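You operate a simulated robot arm through the tools that you are given. There is no shell and no other tool.

You run a simulated robot arm. Do the job below in one go: nothing can be reset, and whatever is moved stays where it is left.

TASK
Fill the trap to its line through the yellow funnel.
Fine: swing the orange cap aside, use the white handle jug, put jug and funnel back, shut the cap. Set down upright: white handle jug. Where these are worked on the way, their far stop is far enough and under half their travel is too little: orange cap.

It is judged by the outcome, as a careful person would: the job done as asked, and still so three seconds after it is handed in. It fails if anything else is knocked over, pushed out of place, dropped, spilled or broken. Lids that push on must go on centred and level and be pressed home; caps that screw on are set level and turned clockwise until they are tight.

THE ROBOT
A 6-joint arm with a two-finger gripper, fixed in place. Base frame: the origin is on the floor under the middle of its stand, x ahead of it, y to its left, z up. Units: cm, rad, N and s.
It reaches about 129.8 cm from its shoulder. Its first joint turns from -2.601 to 2.601 rad. Payload 1.57 kg.
Tool frame: the origin (TCP) lies between the finger pads and is the grasp point; the fingertips stand 2.1 cm ahead of it; z points along the fingers, y is the line along which they close. The gripper opens to 7 cm; its body begins 5 cm behind the TCP.
Orientation is that of the tool frame in the base frame, as [roll, pitch, yaw] about the fixed x, y, z axes, in that order (R = Rz(yaw) Ry(pitch) Rx(roll)). With the fingers straight down and closing along the base's y, the tool's x points along the base's -x, its y along +y and its z along -z.

THE INTERFACE
- The arm moves only by the tool apply_moves. Its argument "rows" is text: rows parted by semicolons, each of 7 numbers parted by spaces: the gripper command, from -1 (shut) to 1 (fully open), values between in proportion, then the shift along the tool's x, y, z in cm, then the turn, a rotation vector about the tool's x, y, z in rad. In form: gripper dx dy dz wx wy wz; .... A call has 1 to 20 rows; each row shifts and turns the commanded pose from where the row before left it, along the tool's axes as they then stand. A row lasts 0.2 s, in which the tool goes at most 5 cm and 0.15 rad; a call with a longer step from one row to the next is refused whole, and so is a gripper value outside its range. Where a pose cannot be reached the arm comes as near as it can. A force on the tool above 90 N (or 10 N above the force at the start of the call, whichever is more), or a blocked arm, ends the call early, and 0.2 s more pass. The fingers move at their own pace (about 10.37 cm/s each) and stop on an object; they squeeze with about 21 N. The grip force told is the motor's: it shows also when the fingers shut on nothing. Time passes only in rows, and 0.2 s behind the last, so rows that do not move let the fingers close. It gives the time, the measured TCP pose, the force on the tool (base axes), the opening and the grip force at its end, in the units of the frame above (readings bear some noise), with the torque about the TCP (base axes, N m) and any sound that the robot's microphone picked up, and new pictures: "show" is both (left out), scene, wrist or none.
- Cameras (640 x 400 px; columns grow to the right, rows downward): "scene" is fixed at [4.88, -65, 159.65]; the picture's right is [0.72, -0.70, 0.00], its down [-0.30, -0.31, -0.90] and it looks along [0.63, 0.65, -0.44] (base axes); focal length 366 px, centre (320, 200). "wrist" rides on the gripper at [7.9, 0.4, -8.1] in the tool frame; the picture's right is [-0.05, 1.00, 0.00], its down [-0.67, -0.04, -0.74] and it looks along [-0.74, -0.04, 0.67] (tool axes); focal length 256 px, centre (320, 200). There is no depth. A picture from a camera that has moved, and an enlarged one, comes with that camera's place and axes in the base frame and with its lens.
- lift_body(by): slides the trunk up (or, below 0, down) by that many cm; the arm rides with it, the base frame stays. It gives what a move gives, with no picture.
- close_up(camera, box): a new picture of the part [left, top, right, bottom] of that camera's present view, enlarged. No time passes.
- job_done(): hands the job in; it is judged then, once.

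Places have to be worked out from the pictures, the camera data and where the tool is seen. Open the gripper and draw the arm clear of the work before you hand the job in, unless the task says otherwise.

The tools are called as name(argument=value, ...) on one line, values as JSON. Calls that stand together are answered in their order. apply_moves: Moves the arm, as the interface text tells. Its arguments: {"type":"object","properties":{"rows":{"type":"string"},"show":{"type":"string","enum":["both","scene","wrist","none"]}},"required":["rows"]} The other tools are called the same way: lift_body (by) moves the trunk up or down; close_up (camera, box) takes an enlarged picture of a part of a camera's view; job_done () hands the job in.

At the start:

```text
t: 0.0
tool_pos: [70.14, 33.14, 116.21]
ee_rot: [3.142, 0.003, 3.14]
contact_force: [0.2, -0.2, 0.8]
moment: [0.01, 0.01, 0.0]
grip_width: 6.99
gripper_force: 0.1
trunk travel left (down, up): [-84.4, 12.6]
```

scene: 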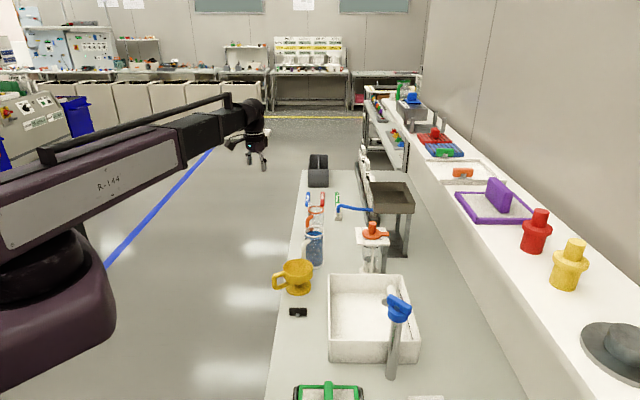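
wrist: 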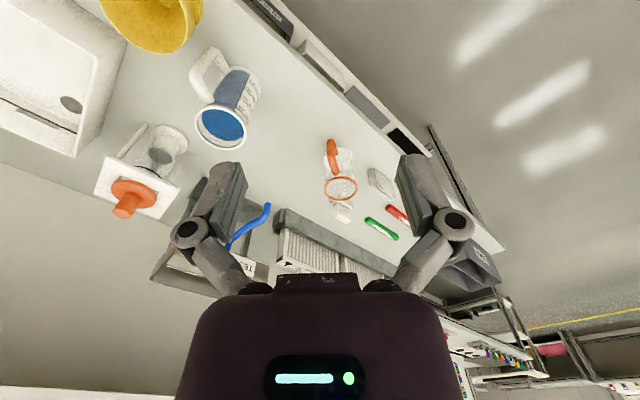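

The pictures show a bench with a yellow funnel, a white-handled jug, an orange-handled jug and something with an orange cap. I'll enlarge the relevant parts first.

close_up(camera="scene", box=[260, 180, 440, 300])

close_up(camera="wrist", box=[80, 0, 280, 260])

close_up(camera="scene", box=[255, 150, 445, 400])

close_up(camera="wrist", box=[270, 100, 450, 280])

```text
3.33 times, centred on (350, 240) of scene
camera zoom: at [4.88, -65.0, 159.65], right [0.72, -0.7, 0.0], down [-0.3, -0.31, -0.9], along [0.63, 0.65, -0.44], focal length 1218 px, centre (220, 67)
```

zoom: 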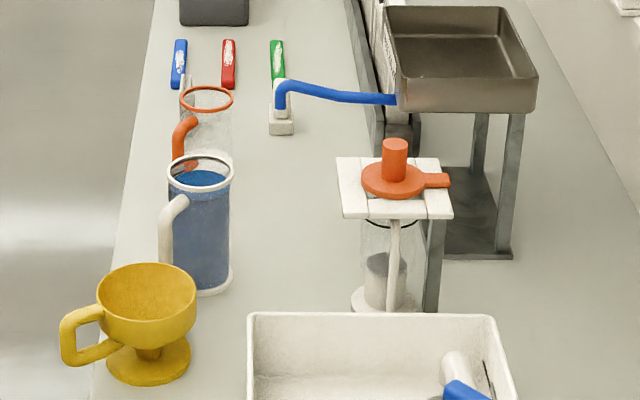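

```text
1.54 times, centred on (180, 130) of wrist
camera zoom: at [62.31, 33.54, 124.36], right [0.05, 1.0, 0.0], down [0.67, -0.04, 0.75], along [0.74, -0.04, -0.67], focal length 394 px, centre (535, 308)
```

zoom: 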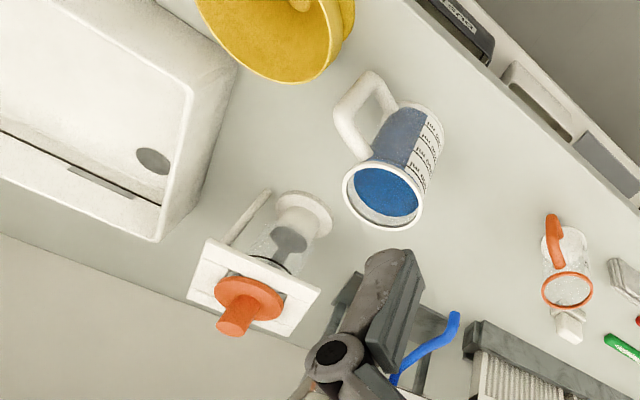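

```text
1.60 times, centred on (350, 275) of scene
camera zoom: at [4.88, -65.0, 159.65], right [0.72, -0.7, 0.0], down [-0.3, -0.31, -0.9], along [0.63, 0.65, -0.44], focal length 585 px, centre (272, 80)
```

zoom: 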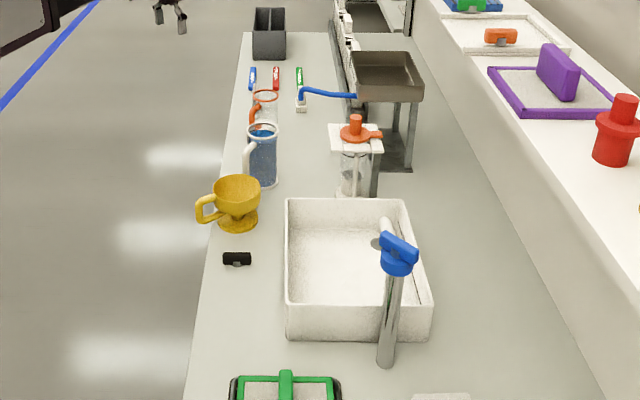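

```text
2.22 times, centred on (360, 190) of wrist
camera zoom: at [62.31, 33.54, 124.36], right [0.05, 1.0, 0.0], down [0.67, -0.04, 0.75], along [0.74, -0.04, -0.67], focal length 569 px, centre (231, 222)
```

zoom: 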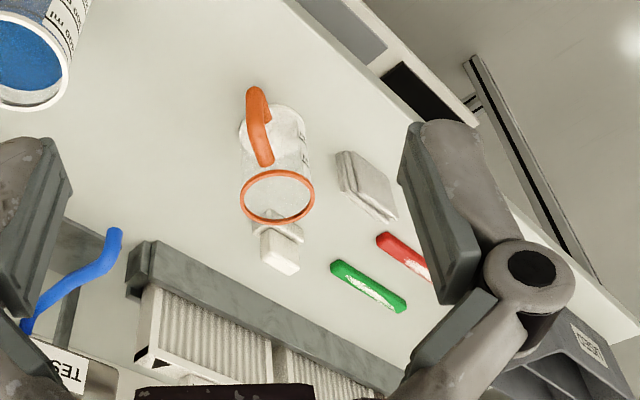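

The bench runs diagonally. I put the jug rim near (82,18,91.5) with its handle toward the robot, the funnel near (69,12,86.6), and the orange cap near (92,0,94.5). I'll turn the wrist in free space to get the camera on top and see the objects better.

apply_moves(rows="1 0 0 -1 0 0 0.15;1 0 0 -1 0 0 0.15;1 0 0 0 0 0 0.15;1 0 0 0 0 0 0.15;1 0 0 0 0 0 0.15;1 0 0 0 0 0 0.15;1 0 0 0 0 0 0.15;1 0 0 0 0 0 0.15;1 0 0 0 0 0 0.15;1 0 0 0 0 0 0.15")

```text
t: 2.2
tool_pos: [70.17, 33.12, 116.35]
ee_rot: [-3.141, 0.001, 1.638]
contact_force: [1.0, -0.6, -0.7]
moment: [-0.03, -0.03, -0.02]
grip_width: 6.97
gripper_force: 0.0
out of reach, approached as far as the arm can: row 1, 2
trunk travel left (down, up): [-84.4, 12.6]
camera wrist: at [70.15, 41.04, 124.36], right [1.0, 0.02, 0.0], down [0.01, -0.67, 0.75], along [0.01, -0.75, -0.67], focal length 256 px, centre (320, 200)
```

scene: 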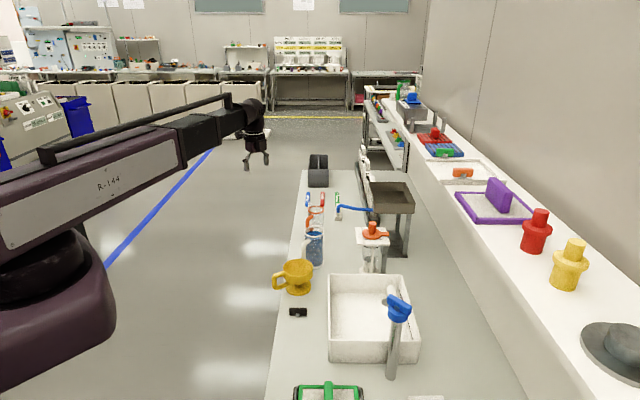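
wrist: 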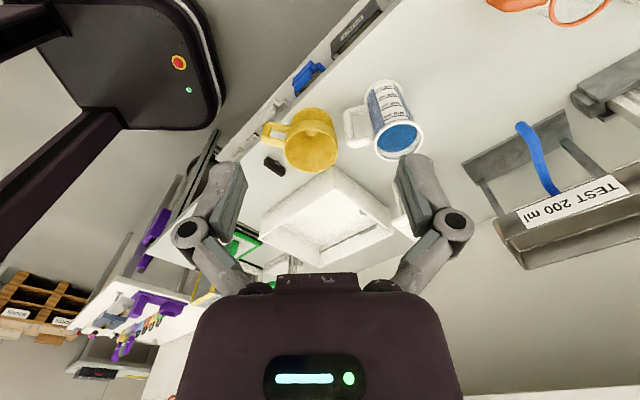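

Wrist turning works; the funnel and jug handles both point toward the robot. I'll continue the turn, so the camera ends up on the far side, then tilt the fingers outward.

apply_moves(rows="1 0 0 0 0 0 0.15;1 0 0 0 0 0 0.15;1 0 0 0 0 0 0.15;1 0 0 0 0 0 0.15;1 0 0 0 0 0 0.15;1 0 0 0 0 0 0.15;1 0 0 0 0 0 0.15;1 0 0 0 0 0 0.15;1 0 0 0 0 0 0.15;1 0 0 0 0 0 0.15")

close_up(camera="wrist", box=[100, 40, 540, 320])

```text
t: 4.4
tool_pos: [70.33, 33.0, 116.26]
ee_rot: [3.141, 0.0, 0.6]
contact_force: [0.1, 0.2, -0.7]
moment: [-0.02, 0.01, -0.04]
grip_width: 7.03
gripper_force: 0.1
out of reach, approached as far as the arm can: row 8, 9, 10
trunk travel left (down, up): [-84.4, 12.6]
camera wrist: at [77.09, 37.1, 124.37], right [0.52, -0.85, 0.0], down [-0.57, -0.35, 0.74], along [-0.64, -0.39, -0.67], focal length 256 px, centre (320, 200)
```

scene: 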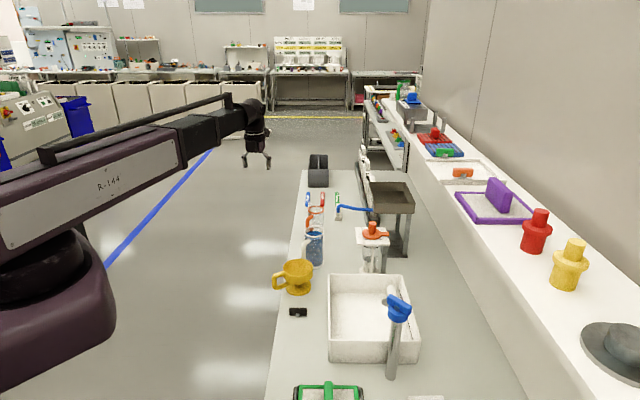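
wrist: 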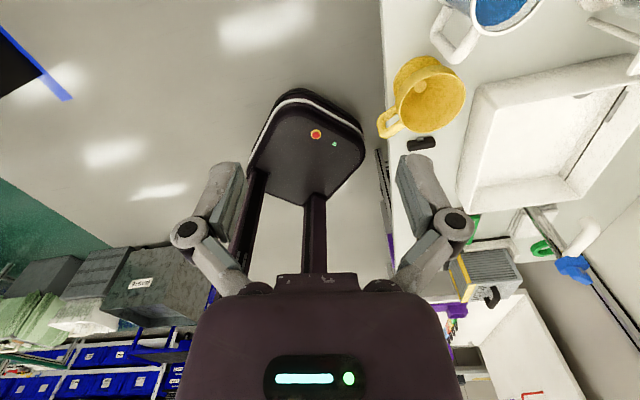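

```text
1.43 times, centred on (320, 180) of wrist
camera zoom: at [77.09, 37.1, 124.37], right [0.52, -0.85, 0.0], down [-0.57, -0.35, 0.74], along [-0.64, -0.39, -0.67], focal length 366 px, centre (320, 229)
```

zoom: 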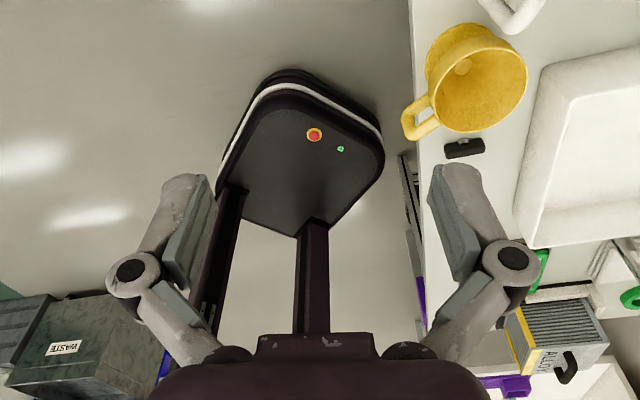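

The wrist joint is near its limit, with the camera now on the far side. Tilting about the tool's y will bring the fingers to horizontal, pointing outward, with the camera on top.

apply_moves(rows="1 0 0 0 0 0.15 0;1 0 0 0 0 0.15 0;1 0 0 0 0 0.15 0;1 0 0 0 0 0.15 0;1 0 0 0 0 0.15 0;1 0 0 0 0 0.15 0;1 0 0 0 0 0.15 0;1 0 0 0 0 0.15 0")

```text
t: 6.2
tool_pos: [70.2, 33.15, 128.16]
ee_rot: [3.141, -1.201, 0.6]
contact_force: [-0.8, 0.4, 0.0]
moment: [-0.04, -0.02, 0.0]
grip_width: 6.98
gripper_force: 0.0
out of reach, approached as far as the arm can: row 2, 3, 4, 5, 6, 7, 8
trunk travel left (down, up): [-84.4, 12.6]
camera wrist: at [66.59, 30.11, 138.46], right [0.55, -0.84, -0.05], down [-0.79, -0.5, -0.35], along [0.27, 0.23, -0.94], focal length 256 px, centre (320, 200)
```

scene: 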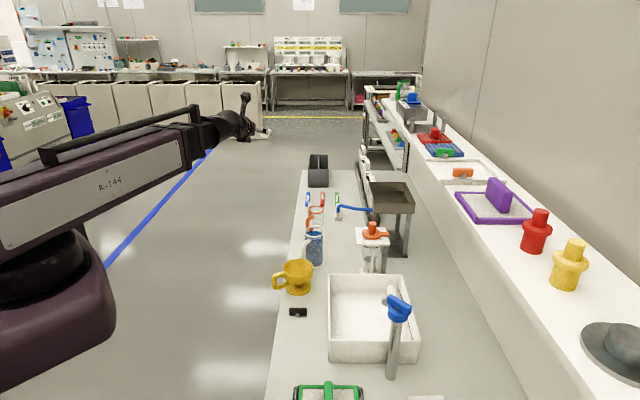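
wrist: 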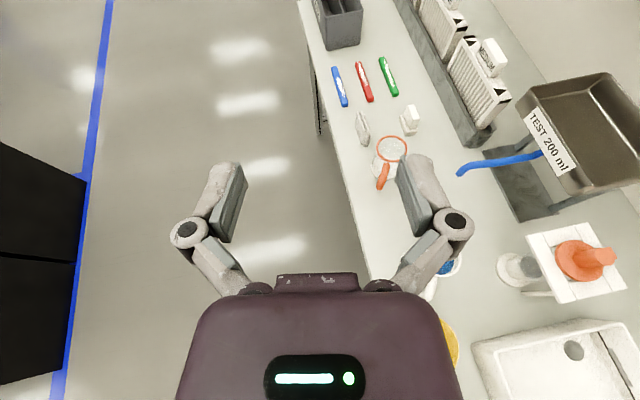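

The arm rose because the shoulder sits high; lowering the trunk should let the gripper be horizontal at bench height. The tool is now clear in front of the bench edge, so I lower the trunk 25 cm.

lift_body(by=-25)

```text
t: 8.8
tool_pos: [70.2, 33.09, 103.1]
ee_rot: [-3.141, -1.197, 0.598]
contact_force: [-0.7, -0.2, -0.1]
moment: [-0.01, 0.0, 0.01]
grip_width: 6.99
gripper_force: 0.1
trunk travel left (down, up): [-59.4, 37.6]
```

Now I finish tilting to horizontal and check that the arm holds its position at this height.

apply_moves(rows="1 0 0 0 0 0.12 0;1 0 0 0 0 0.12 0;1 0 0 0 0 0.13 0")

```text
t: 9.6
tool_pos: [70.24, 33.15, 109.29]
ee_rot: [3.118, -1.54, 0.625]
contact_force: [0.0, -0.9, 0.2]
moment: [-0.03, 0.02, 0.0]
grip_width: 7.01
gripper_force: 0.0
out of reach, approached as far as the arm can: row 1, 2, 3
trunk travel left (down, up): [-59.4, 37.6]
camera wrist: at [64.02, 28.39, 117.48], right [0.56, -0.82, -0.05], down [-0.65, -0.4, -0.64], along [0.51, 0.4, -0.76], focal length 256 px, centre (320, 200)
```

scene: 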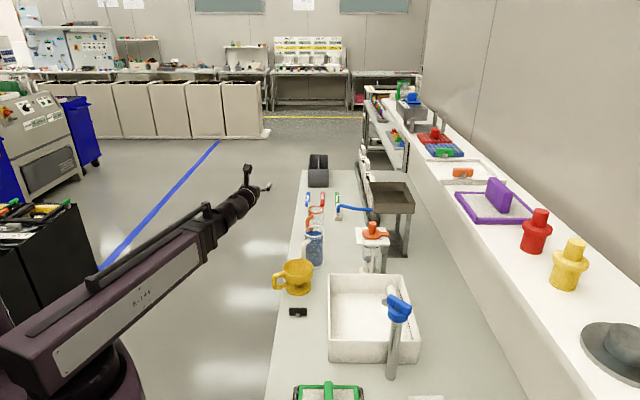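
wrist: 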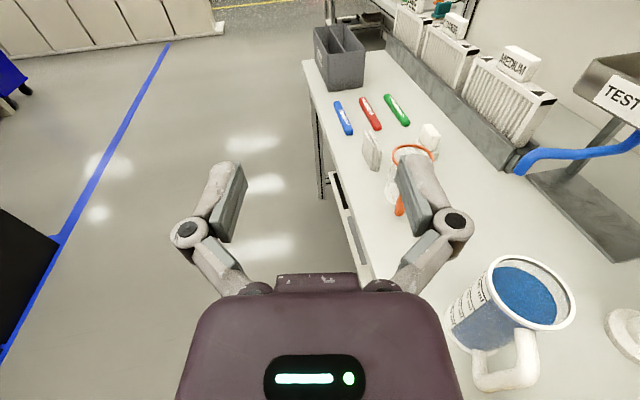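

The fingers are now horizontal with the camera on top. I test whether the arm can go lower here by commanding 10 cm down; tool x points up and the space below is clear in front of the bench.

apply_moves(rows="1 -2 0 0 0 0 0;1 -2 0 0 0 0 0;1 -2 0 0 0 0 0;1 -2 0 0 0 0 0;1 -2 0 0 0 0 0", show="scene")

```text
t: 10.8
tool_pos: [70.04, 33.19, 109.92]
ee_rot: [-3.029, -1.566, 0.485]
contact_force: [0.7, -0.5, -0.2]
moment: [0.02, -0.01, -0.02]
grip_width: 7.02
gripper_force: 0.2
out of reach, approached as far as the arm can: row 1, 2, 3, 4, 5
trunk travel left (down, up): [-59.4, 37.6]
```

scene: 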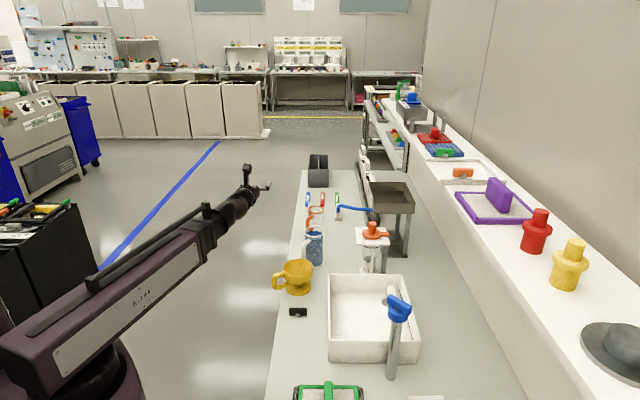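

This looks like a telescoping boom with a minimum retraction, so the boom needs to come steeply from above. I raise the trunk 30 cm, after which the tool can go down and inward.

lift_body(by=30)

```text
t: 13.8
tool_pos: [70.24, 33.21, 139.75]
ee_rot: [-3.021, -1.566, 0.477]
contact_force: [0.0, 1.2, -0.2]
moment: [0.0, -0.03, -0.03]
grip_width: 7.0
gripper_force: 0.0
trunk travel left (down, up): [-89.4, 7.6]
```

I turn to face about 0.2 rad yaw, extend slightly to pass the boom's minimum radius, and descend to about z=110 above the near part of the bench.

apply_moves(rows="1 0 0 3 -0.13 0 0;1 0 2 3 -0.13 0 0;1 0 2 3 -0.14 0 0;1 -3 2 0 0 0 0;1 -3 2 0 0 0 0;1 -3 2 0 0 0 0;1 -3 2 0 0 0 0;1 -3 1 0 0 0 0;1 -3 0 0 0 0 0;1 -3 0 -2 0 0 0;1 -3 0 -3 0 0 0;1 -3 0 -3 0 0 0;1 -3 0 -3 0 0 0;1 0 0 -3 0 0 0")

```text
t: 16.8
tool_pos: [68.35, 22.13, 139.85]
ee_rot: [2.919, -1.566, 0.421]
contact_force: [0.4, 0.7, 0.8]
moment: [-0.03, 0.03, 0.0]
grip_width: 7.01
gripper_force: 0.2
out of reach, approached as far as the arm can: row 4, 5, 6, 7, 8, 9, 10, 11, 12, 13, 14
trunk travel left (down, up): [-89.4, 7.6]
camera wrist: at [60.59, 20.11, 147.76], right [0.2, -0.98, -0.05], down [-0.74, -0.11, -0.66], along [0.64, 0.17, -0.75], focal length 256 px, centre (320, 200)
```

scene: 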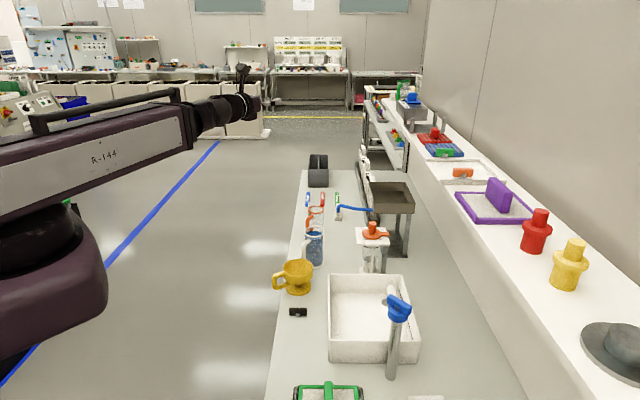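
wrist: 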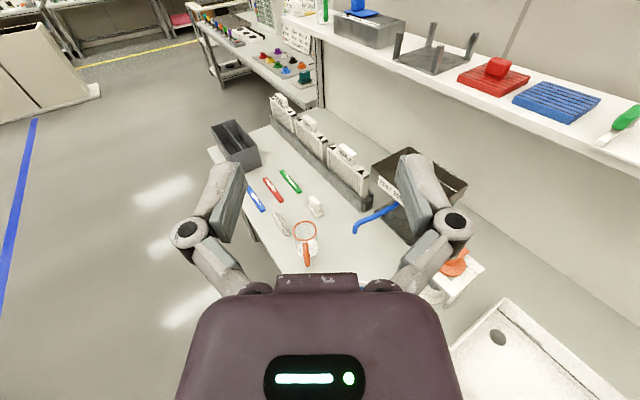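

The descent was refused although the sideways part worked, so the boom seems unable to pitch down. I test a 3 cm rise and a 4 cm reach outward to learn the arm's limits.

apply_moves(rows="1 1.5 0 0 0 0 0;1 1.5 0 0 0 0 0", show="none")

apply_moves(rows="1 0 0 2 0 0 0;1 0 0 2 0 0 0", show="none")

apply_moves(rows="1 -1.5 0 0 0 0 0;1 -1.5 0 0 0 0 0;1 -1.5 0 0 0 0 0;1 -1.5 0 0 0 0 0", show="none")

```text
t: 17.4
tool_pos: [68.46, 22.02, 139.83]
ee_rot: [2.887, -1.566, 0.452]
contact_force: [-0.9, 0.4, 0.3]
moment: [-0.02, -0.02, -0.01]
grip_width: 7.02
gripper_force: 0.1
out of reach, approached as far as the arm can: row 1, 2
trunk travel left (down, up): [-89.4, 7.6]
```

```text
t: 18.0
tool_pos: [72.37, 23.1, 139.72]
ee_rot: [2.843, -1.566, 0.494]
contact_force: [0.6, -0.2, 0.4]
moment: [-0.02, 0.0, -0.02]
grip_width: 6.98
gripper_force: 0.1
trunk travel left (down, up): [-89.4, 7.6]
```

```text
t: 19.0
tool_pos: [72.34, 23.11, 139.8]
ee_rot: [2.847, -1.566, 0.495]
contact_force: [0.9, 0.4, -0.6]
moment: [0.01, 0.0, -0.02]
grip_width: 7.01
gripper_force: 0.0
out of reach, approached as far as the arm can: row 1, 2, 3, 4
trunk travel left (down, up): [-89.4, 7.6]
```

So `apply_moves` controls x, y and orientation, while height comes only from `lift_body` (horizontal-finger height ≈ trunk down-travel + 50.4). I pull back and shift right for a better view, then lower the trunk to look at the objects.

apply_moves(rows="1 0 2 -3 0 0 0;1 0 2 -3 0 0 0;1 0 2 -3 0 0 0;1 0 2 -3 0 0 0;1 0 2 -3 0 0 0;1 0 2 -3 0 0 0", show="none")

lift_body(by=-24)

apply_moves(rows="1 0 0 0 0 0 0")

```text
t: 20.4
tool_pos: [71.05, 13.53, 139.78]
ee_rot: [2.62, -1.566, 0.719]
contact_force: [0.0, 0.0, -0.8]
moment: [0.01, 0.03, 0.01]
grip_width: 7.01
gripper_force: 0.1
out of reach, approached as far as the arm can: row 2, 3, 4, 5, 6
trunk travel left (down, up): [-89.4, 7.6]
```

```text
t: 22.9
tool_pos: [71.06, 13.44, 115.79]
ee_rot: [2.851, -1.565, 0.489]
contact_force: [1.0, -1.0, 0.6]
moment: [-0.01, -0.02, -0.01]
grip_width: 7.0
gripper_force: 0.1
trunk travel left (down, up): [-65.4, 31.6]
```

```text
t: 23.3
tool_pos: [71.03, 13.47, 115.86]
ee_rot: [2.846, -1.566, 0.492]
contact_force: [-0.1, -0.7, 0.5]
moment: [0.03, -0.03, 0.0]
grip_width: 7.03
gripper_force: 0.1
trunk travel left (down, up): [-65.4, 31.6]
camera wrist: at [63.26, 11.48, 123.75], right [0.2, -0.98, -0.05], down [-0.74, -0.11, -0.66], along [0.64, 0.17, -0.75], focal length 256 px, centre (320, 200)
```

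scene: 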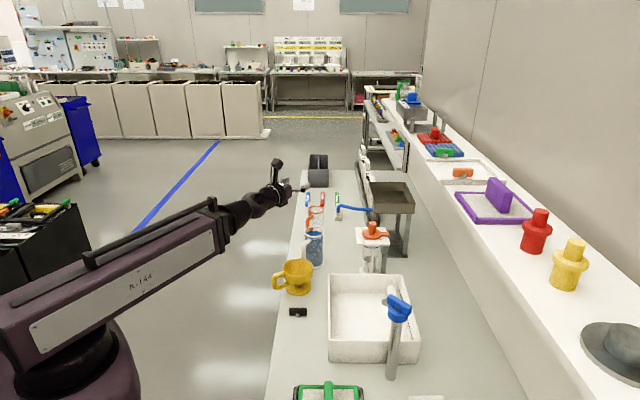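
wrist: 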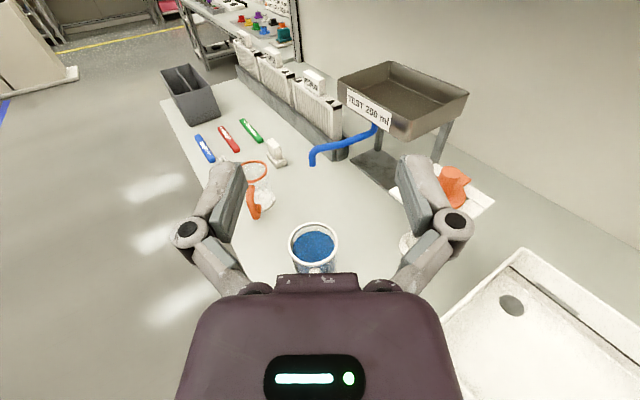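

The minimum horizontal-finger radius is about 72 cm, so the funnel will need the fingers pointing mostly down. I move right to look closely at the trap.

apply_moves(rows="1 0 2.5 0.5 -0.05 0 0;1 0 2.5 0.5 -0.05 0 0;1 0 2.5 0.5 -0.05 0 0;1 0 2.5 0.5 -0.05 0 0;1 0 2.5 0.5 0 0 0;1 0 2.5 0.5 0 0 0", show="wrist")

close_up(camera="wrist", box=[240, 60, 480, 300])

```text
t: 24.7
tool_pos: [75.08, -0.45, 115.86]
ee_rot: [1.279, -1.569, 1.856]
contact_force: [0.4, 0.2, 0.3]
moment: [-0.02, -0.01, 0.01]
grip_width: 6.99
gripper_force: 0.1
out of reach, approached as far as the arm can: row 6
trunk travel left (down, up): [-65.4, 31.6]
camera wrist: at [67.06, -0.76, 123.8], right [0.0, -1.0, -0.05], down [-0.74, 0.04, -0.67], along [0.67, 0.04, -0.74], focal length 256 px, centre (320, 200)
```

wrist: 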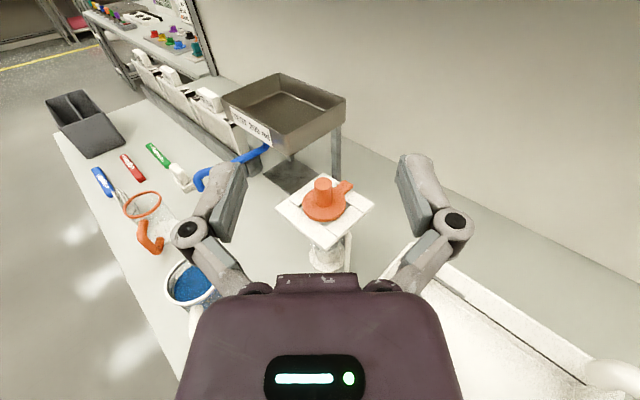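

```text
1.67 times, centred on (360, 180) of wrist
camera zoom: at [67.06, -0.76, 123.8], right [0.0, -1.0, -0.05], down [-0.74, 0.04, -0.67], along [0.67, 0.04, -0.74], focal length 427 px, centre (253, 233)
```

zoom: 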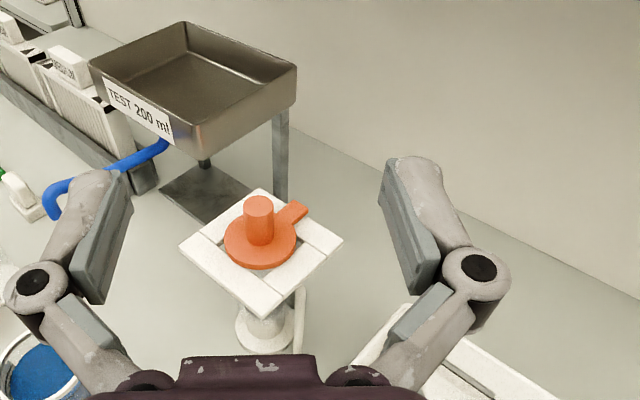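

The trap plate is a square about 10.6 cm wide, centred at (92.4, 0.1) with its top near z=94. The cap's tab runs toward the wall side. I zoom in for details of the pivot, plate opening and fill line.

close_up(camera="wrist", box=[270, 160, 390, 280])

close_up(camera="scene", box=[345, 210, 405, 280])

```text
3.33 times, centred on (330, 220) of wrist
camera zoom: at [67.06, -0.76, 123.8], right [0.0, -1.0, -0.05], down [-0.74, 0.04, -0.67], along [0.67, 0.04, -0.74], focal length 853 px, centre (287, 133)
```

zoom: 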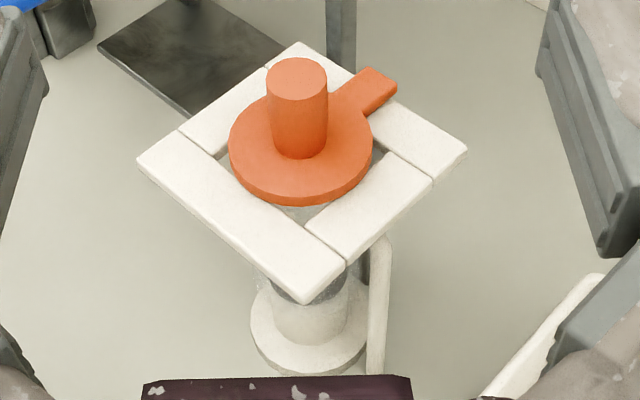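

```text
5.71 times, centred on (375, 245) of scene
camera zoom: at [4.88, -65.0, 159.65], right [0.72, -0.7, 0.0], down [-0.3, -0.31, -0.9], along [0.63, 0.65, -0.44], focal length 2089 px, centre (6, -57)
```

zoom: 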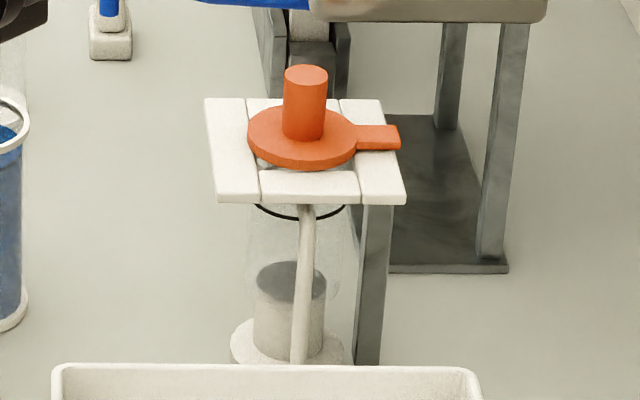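

The funnel's foot should stand on the trap's frame; the cap pivots on the post at about (96.2,-3.7), so its knob swings toward -y. I raise the trunk, then pitch the fingers 60° down (yaw ≈0.25) to straddle the knob.

lift_body(by=13)

apply_moves(rows="1 0 0 0 0.12 0 0;1 0 0 0 0.12 0 0;1 0 0 0 0 -0.15 0;1 0 0 0 0 -0.15 0;1 0 0 0 0 -0.15 0;1 0 0 0 0 -0.15 0;1 0 0 0 0 -0.15 0;1 0 0 0 0 -0.15 0;1 0 0 0 0 -0.15 0")

```text
t: 26.3
tool_pos: [75.09, -0.29, 128.95]
ee_rot: [1.422, -1.569, 1.714]
contact_force: [0.5, 0.1, -0.2]
moment: [0.0, -0.01, 0.03]
grip_width: 7.02
gripper_force: 0.0
trunk travel left (down, up): [-78.4, 18.6]
```

```text
t: 28.3
tool_pos: [75.08, -0.44, 112.84]
ee_rot: [3.138, -0.517, 0.235]
contact_force: [0.0, 0.4, -0.4]
moment: [0.0, -0.01, 0.02]
grip_width: 6.98
gripper_force: 0.1
out of reach, approached as far as the arm can: row 3, 4, 5, 6, 7, 8, 9
trunk travel left (down, up): [-78.4, 18.6]
camera wrist: at [78.06, -0.12, 123.66], right [0.19, -0.98, -0.02], down [-0.93, -0.19, 0.32], along [-0.31, -0.04, -0.95], focal length 256 px, centre (320, 200)
```

scene: 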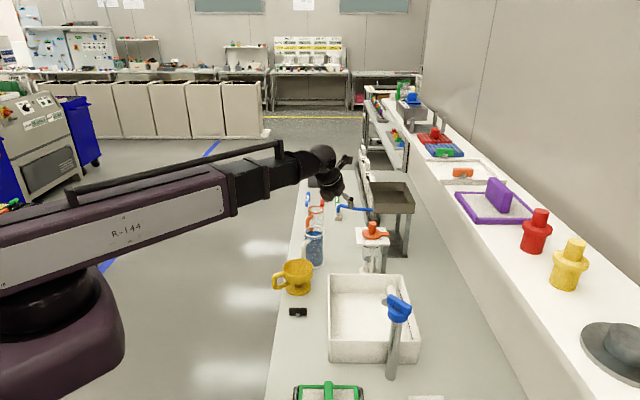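
wrist: 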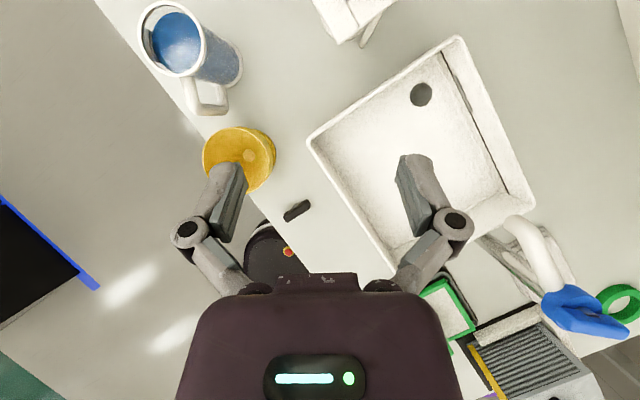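

Orientation is as planned (60° down, yaw 0.235). Now I shift horizontally to put the TCP above the knob at (92.4, 0.1).

apply_moves(rows="1 2.456 0.584 1.395 0 0 0;1 2.456 0.584 1.395 0 0 0;1 2.456 0.584 1.395 0 0 0;1 2.456 0.584 1.395 0 0 0;1 2.456 0.584 1.395 0 0 0;1 2.456 0.584 1.395 0 0 0;1 0 0 0 0 0 0")

close_up(camera="scene", box=[320, 150, 440, 290])

```text
t: 29.9
tool_pos: [92.48, 0.4, 112.75]
ee_rot: [3.14, -0.522, 0.238]
contact_force: [-1.1, -0.1, 0.7]
moment: [0.0, -0.03, 0.01]
grip_width: 7.02
gripper_force: 0.0
trunk travel left (down, up): [-78.4, 18.6]
camera wrist: at [95.33, 0.67, 123.74], right [0.19, -0.98, -0.02], down [-0.93, -0.19, 0.31], along [-0.31, -0.04, -0.95], focal length 256 px, centre (320, 200)
```

scene: 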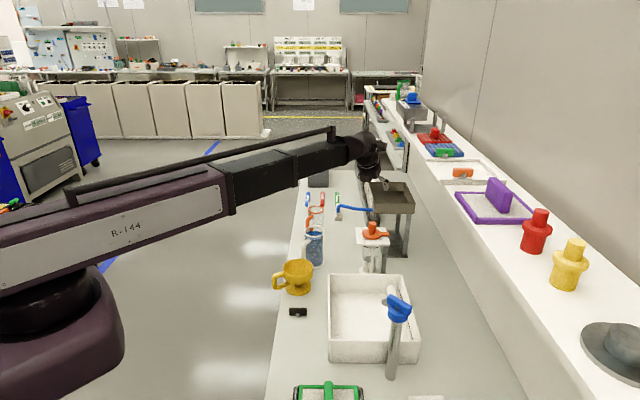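
wrist: 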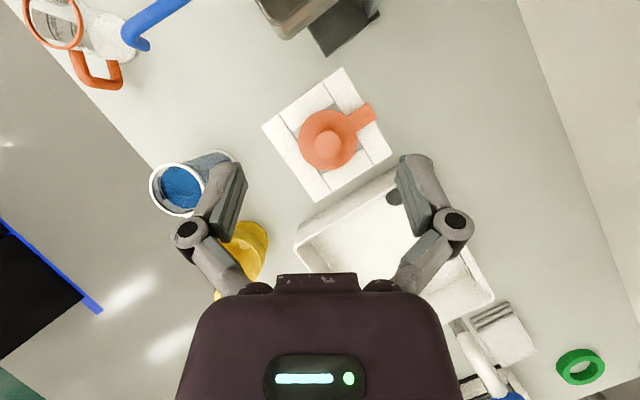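

```text
2.86 times, centred on (380, 220) of scene
camera zoom: at [4.88, -65.0, 159.65], right [0.72, -0.7, 0.0], down [-0.3, -0.31, -0.9], along [0.63, 0.65, -0.44], focal length 1044 px, centre (149, 143)
```

zoom: 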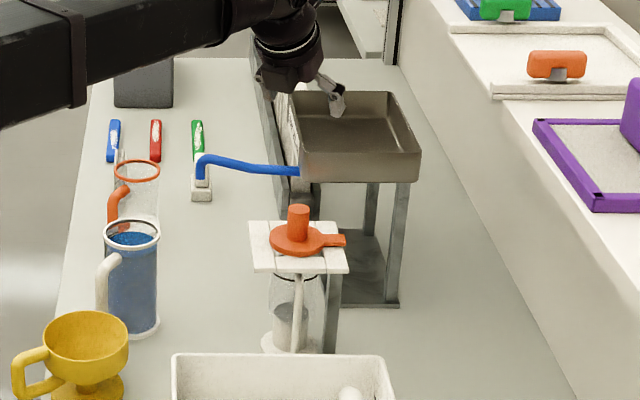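

The TCP is over the knob with clear fingers on both sides. I lower in two stages, checking after the first.

lift_body(by=-12)

apply_moves(rows="1 0 0 0 0 0 0")

close_up(camera="scene", box=[335, 190, 405, 260])

```text
t: 31.4
tool_pos: [92.39, 0.39, 100.88]
ee_rot: [3.14, -0.522, 0.237]
contact_force: [0.5, 0.1, -0.1]
moment: [0.0, -0.03, -0.01]
grip_width: 6.99
gripper_force: 0.1
trunk travel left (down, up): [-66.4, 30.6]
```

```text
t: 31.8
tool_pos: [92.48, 0.35, 100.82]
ee_rot: [3.141, -0.522, 0.238]
contact_force: [0.5, -0.6, 0.2]
moment: [0.0, -0.01, -0.01]
grip_width: 7.02
gripper_force: 0.0
trunk travel left (down, up): [-66.4, 30.6]
camera wrist: at [95.35, 0.65, 111.71], right [0.19, -0.98, -0.02], down [-0.93, -0.19, 0.31], along [-0.31, -0.04, -0.95], focal length 256 px, centre (320, 200)
```

scene: 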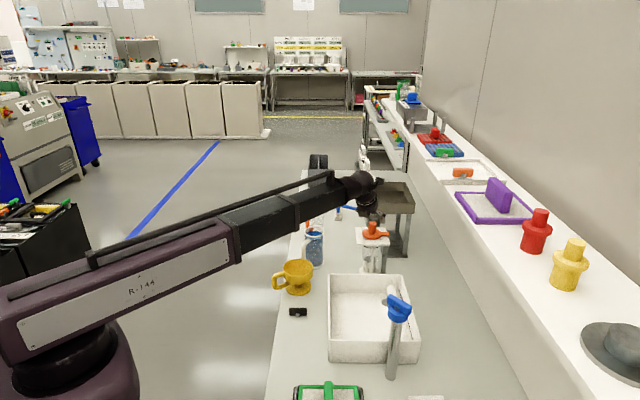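
wrist: 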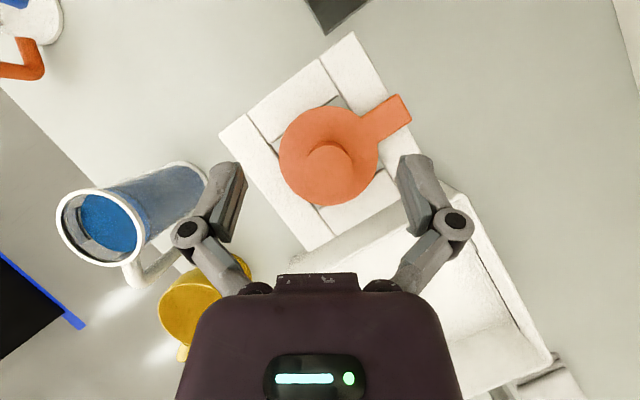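

```text
5.71 times, centred on (370, 225) of scene
camera zoom: at [4.88, -65.0, 159.65], right [0.72, -0.7, 0.0], down [-0.3, -0.31, -0.9], along [0.63, 0.65, -0.44], focal length 2089 px, centre (34, 57)
```

zoom: 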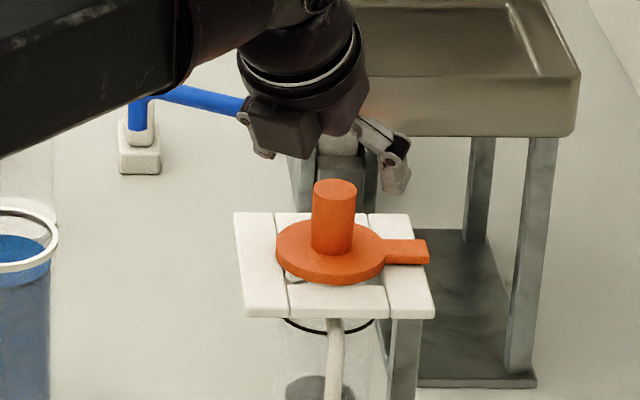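

The knob's top is near z=99 and both fingers straddle it. I lower 2.3 cm more, then close partially around it.

lift_body(by=-2.3)

apply_moves(rows="0.1 0 0 0 0 0 0;0.1 0 0 0 0 0 0;0.1 0 0 0 0 0 0")

close_up(camera="wrist", box=[200, 60, 480, 300])

close_up(camera="scene", box=[335, 190, 405, 260])

```text
t: 32.5
tool_pos: [92.39, 0.45, 98.44]
ee_rot: [3.139, -0.523, 0.238]
contact_force: [-1.1, -0.2, 1.2]
moment: [-0.02, 0.01, 0.0]
grip_width: 6.97
gripper_force: 0.1
trunk travel left (down, up): [-64.1, 32.9]
```

```text
t: 33.2
tool_pos: [92.41, 0.25, 98.47]
ee_rot: [-3.14, -0.521, 0.238]
contact_force: [0.8, 0.0, 0.0]
moment: [-0.02, 0.01, -0.01]
grip_width: 3.82
gripper_force: 0.0
trunk travel left (down, up): [-64.1, 32.9]
camera wrist: at [95.35, 0.65, 109.41], right [0.19, -0.98, -0.02], down [-0.93, -0.19, 0.31], along [-0.31, -0.04, -0.95], focal length 256 px, centre (320, 200)
```

scene: 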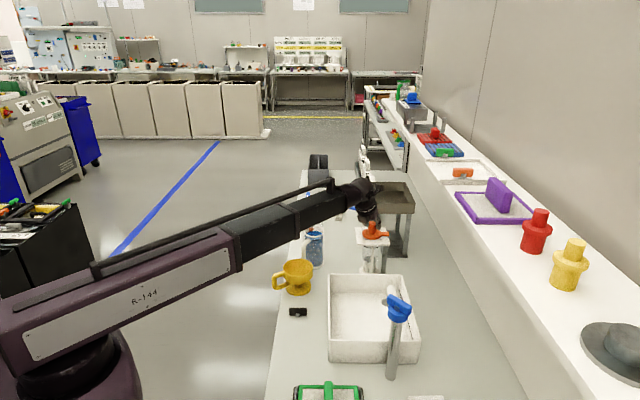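
wrist: 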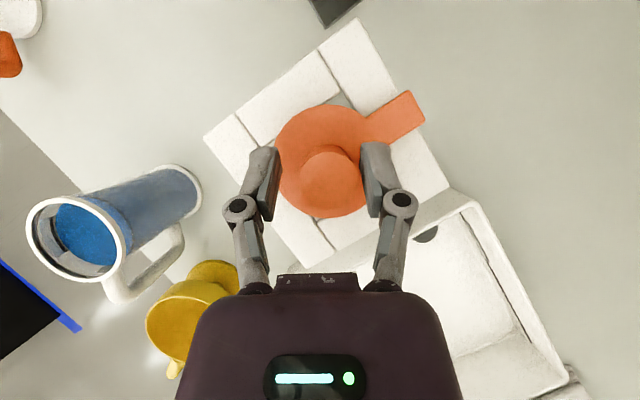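

```text
1.67 times, centred on (340, 180) of wrist
camera zoom: at [95.35, 0.65, 109.41], right [0.19, -0.98, -0.02], down [-0.93, -0.19, 0.31], along [-0.31, -0.04, -0.95], focal length 427 px, centre (287, 233)
```

zoom: 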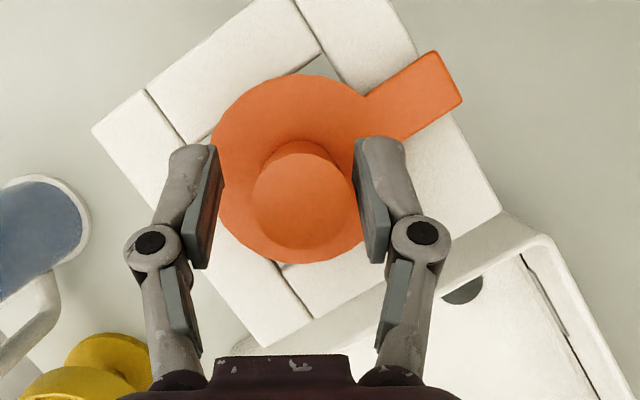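

```text
5.71 times, centred on (370, 225) of scene
camera zoom: at [4.88, -65.0, 159.65], right [0.72, -0.7, 0.0], down [-0.3, -0.31, -0.9], along [0.63, 0.65, -0.44], focal length 2089 px, centre (34, 57)
```

zoom: 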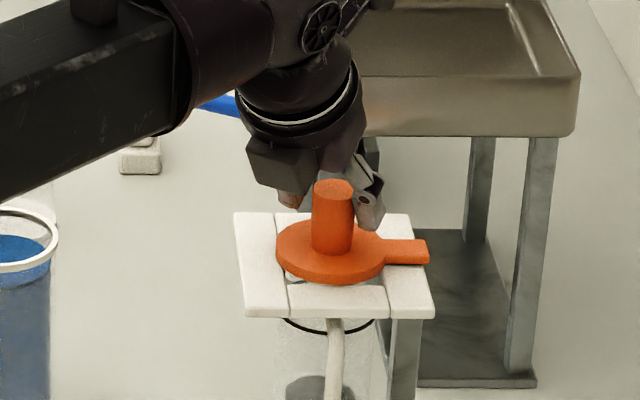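

The fingers loosely straddle the knob. I nudge it toward -y/-x, the first part of the arc about the post, in small steps to feel whether it moves freely.

apply_moves(rows="0.1 -0.26 0.4 -0.15 0 0 0;0.1 -0.26 0.4 -0.15 0 0 0;0.1 -0.26 0.4 -0.15 0 0 0;0.1 -0.2 0.3 -0.1 0 0 0", show="wrist")

close_up(camera="scene", box=[335, 190, 405, 260])

```text
t: 34.2
tool_pos: [91.68, -1.35, 98.46]
ee_rot: [3.14, -0.521, 0.239]
contact_force: [-1.4, 2.7, 0.5]
moment: [0.02, 0.06, 0.07]
grip_width: 4.05
gripper_force: 1.5
trunk travel left (down, up): [-64.1, 32.9]
camera wrist: at [94.52, -1.05, 109.43], right [0.19, -0.98, -0.02], down [-0.93, -0.19, 0.31], along [-0.31, -0.04, -0.95], focal length 256 px, centre (320, 200)
```

wrist: 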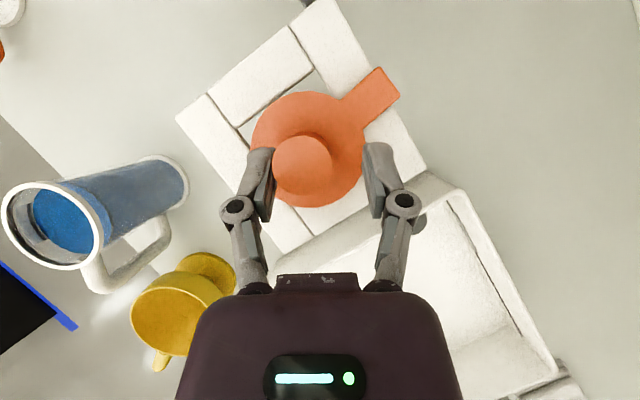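

```text
5.71 times, centred on (370, 225) of scene
camera zoom: at [4.88, -65.0, 159.65], right [0.72, -0.7, 0.0], down [-0.3, -0.31, -0.9], along [0.63, 0.65, -0.44], focal length 2089 px, centre (34, 57)
```

zoom: 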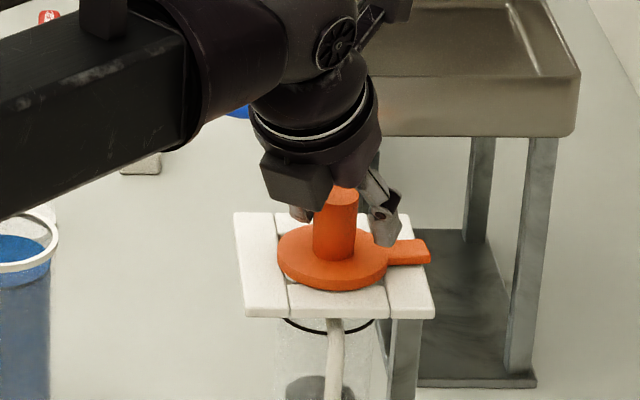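

The cap swings freely that way, with only about 3 N. I continue along the arc toward its far stop while watching the force.

apply_moves(rows="0.1 -0.309 0.66 -0.175 0 0 0;0.1 -0.309 0.66 -0.175 0 0 0;0.1 -0.123 0.625 -0.07 0 0 0;0.1 -0.123 0.625 -0.07 0 0 0;0.1 -0.123 0.625 -0.07 0 0 0;0.1 -0.123 0.625 -0.07 0 0 0", show="wrist")

apply_moves(rows="0.1 0.169 0.617 0.096 0 0 0;0.1 0.169 0.617 0.096 0 0 0", show="wrist")

close_up(camera="scene", box=[335, 190, 405, 260])

```text
t: 35.6
tool_pos: [91.26, -5.39, 98.5]
ee_rot: [3.138, -0.521, 0.238]
contact_force: [0.5, -0.1, 0.1]
moment: [0.02, -0.02, 0.0]
grip_width: 3.85
gripper_force: 0.1
trunk travel left (down, up): [-64.1, 32.9]
camera wrist: at [94.31, -5.13, 109.41], right [0.19, -0.98, -0.02], down [-0.93, -0.19, 0.31], along [-0.31, -0.04, -0.95], focal length 256 px, centre (320, 200)
```

wrist: 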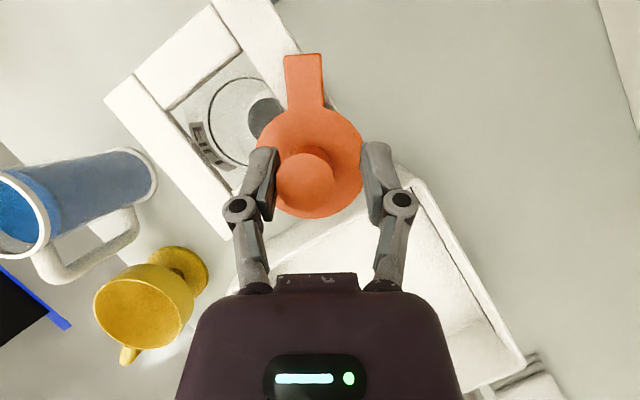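

```text
t: 36.2
tool_pos: [92.05, -6.55, 98.56]
ee_rot: [3.14, -0.522, 0.237]
contact_force: [-1.0, -0.3, -0.4]
moment: [0.0, 0.0, -0.04]
grip_width: 3.87
gripper_force: 0.2
trunk travel left (down, up): [-64.1, 32.9]
camera wrist: at [94.96, -6.14, 109.41], right [0.19, -0.98, -0.02], down [-0.93, -0.19, 0.31], along [-0.31, -0.04, -0.95], focal length 256 px, centre (320, 200)
```

wrist: 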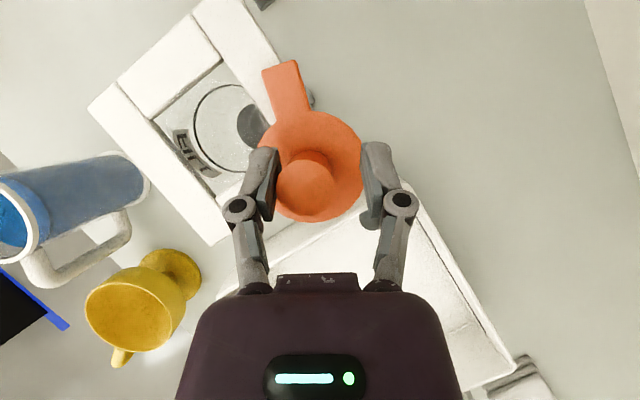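

```text
5.71 times, centred on (370, 225) of scene
camera zoom: at [4.88, -65.0, 159.65], right [0.72, -0.7, 0.0], down [-0.3, -0.31, -0.9], along [0.63, 0.65, -0.44], focal length 2089 px, centre (34, 57)
```

zoom: 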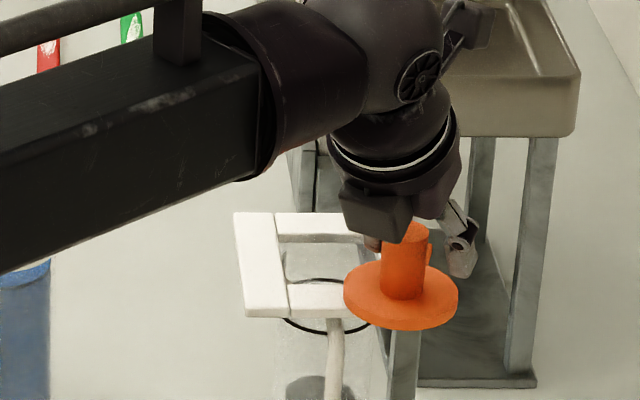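

The cap is already about 75° aside. I keep pushing along the arc in small steps toward the stop.

apply_moves(rows="0.1 0.25 0.55 0.142 0 0 0;0.1 0.25 0.55 0.142 0 0 0;0.1 0.4 0.5 0.227 0 0 0", show="wrist")

apply_moves(rows="0.1 0.45 0.4 0.255 0 0 0;0.1 0.45 0.35 0.255 0 0 0", show="wrist")

close_up(camera="scene", box=[335, 190, 405, 260])

```text
t: 37.0
tool_pos: [93.51, -7.87, 98.36]
ee_rot: [3.14, -0.523, 0.238]
contact_force: [-0.3, -0.6, -0.4]
moment: [0.01, 0.02, -0.02]
grip_width: 3.84
gripper_force: 0.0
trunk travel left (down, up): [-64.1, 32.9]
camera wrist: at [96.34, -7.57, 109.41], right [0.19, -0.98, -0.02], down [-0.93, -0.19, 0.31], along [-0.31, -0.04, -0.95], focal length 256 px, centre (320, 200)
```

wrist: 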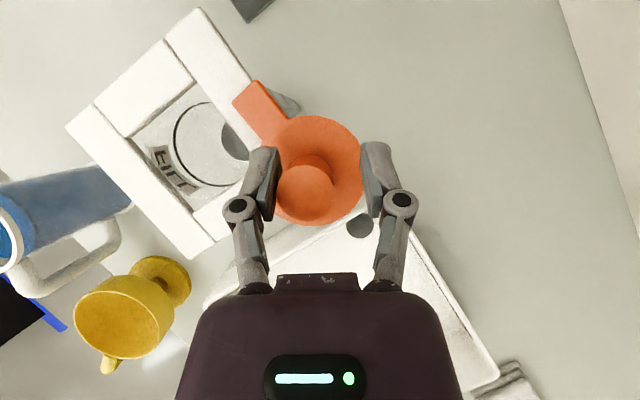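

```text
t: 37.6
tool_pos: [94.61, -8.41, 98.46]
ee_rot: [3.14, -0.522, 0.236]
contact_force: [0.7, 0.1, -0.8]
moment: [-0.03, 0.02, -0.01]
grip_width: 3.87
gripper_force: 0.3
trunk travel left (down, up): [-64.1, 32.9]
camera wrist: at [97.49, -7.99, 109.41], right [0.19, -0.98, -0.02], down [-0.93, -0.19, 0.31], along [-0.31, -0.04, -0.95], focal length 256 px, centre (320, 200)
```

wrist: 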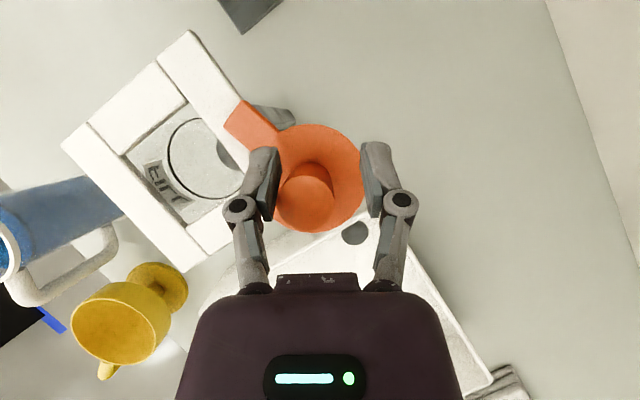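

```text
5.71 times, centred on (370, 225) of scene
camera zoom: at [4.88, -65.0, 159.65], right [0.72, -0.7, 0.0], down [-0.3, -0.31, -0.9], along [0.63, 0.65, -0.44], focal length 2089 px, centre (34, 57)
```

zoom: 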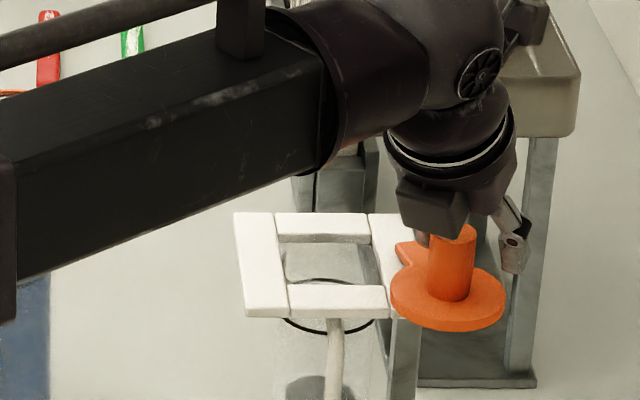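

The inside shows a "FILL" label and the ring mark. The cap is past 100° with no resistance yet; I push a little further to find the stop.

apply_moves(rows="0.1 0.4 0.35 0.227 0 0 0;0.1 0.4 0.35 0.227 0 0 0;0.1 0.4 0.35 0.227 0 0 0", show="wrist")

close_up(camera="scene", box=[335, 190, 405, 260])

```text
t: 38.5
tool_pos: [96.19, -8.88, 98.41]
ee_rot: [3.14, -0.521, 0.237]
contact_force: [-0.2, 1.2, -0.5]
moment: [-0.01, -0.02, -0.05]
grip_width: 3.9
gripper_force: 0.7
trunk travel left (down, up): [-64.1, 32.9]
camera wrist: at [99.1, -8.65, 109.41], right [0.19, -0.98, -0.02], down [-0.93, -0.19, 0.31], along [-0.31, -0.04, -0.95], focal length 256 px, centre (320, 200)
```

wrist: 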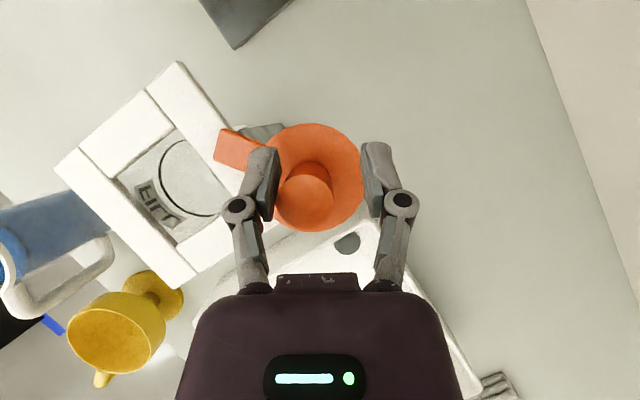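

```text
5.71 times, centred on (370, 225) of scene
camera zoom: at [4.88, -65.0, 159.65], right [0.72, -0.7, 0.0], down [-0.3, -0.31, -0.9], along [0.63, 0.65, -0.44], focal length 2089 px, centre (34, 57)
```

zoom: 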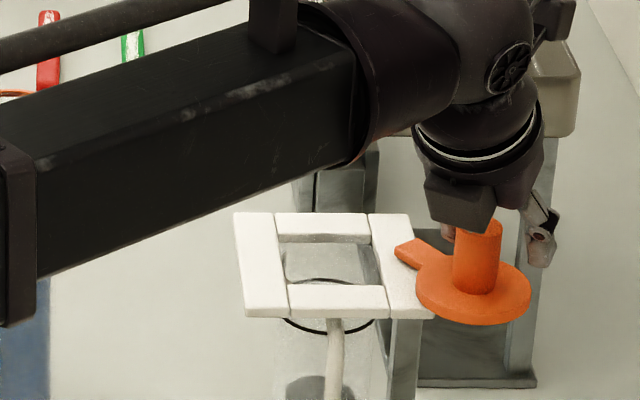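

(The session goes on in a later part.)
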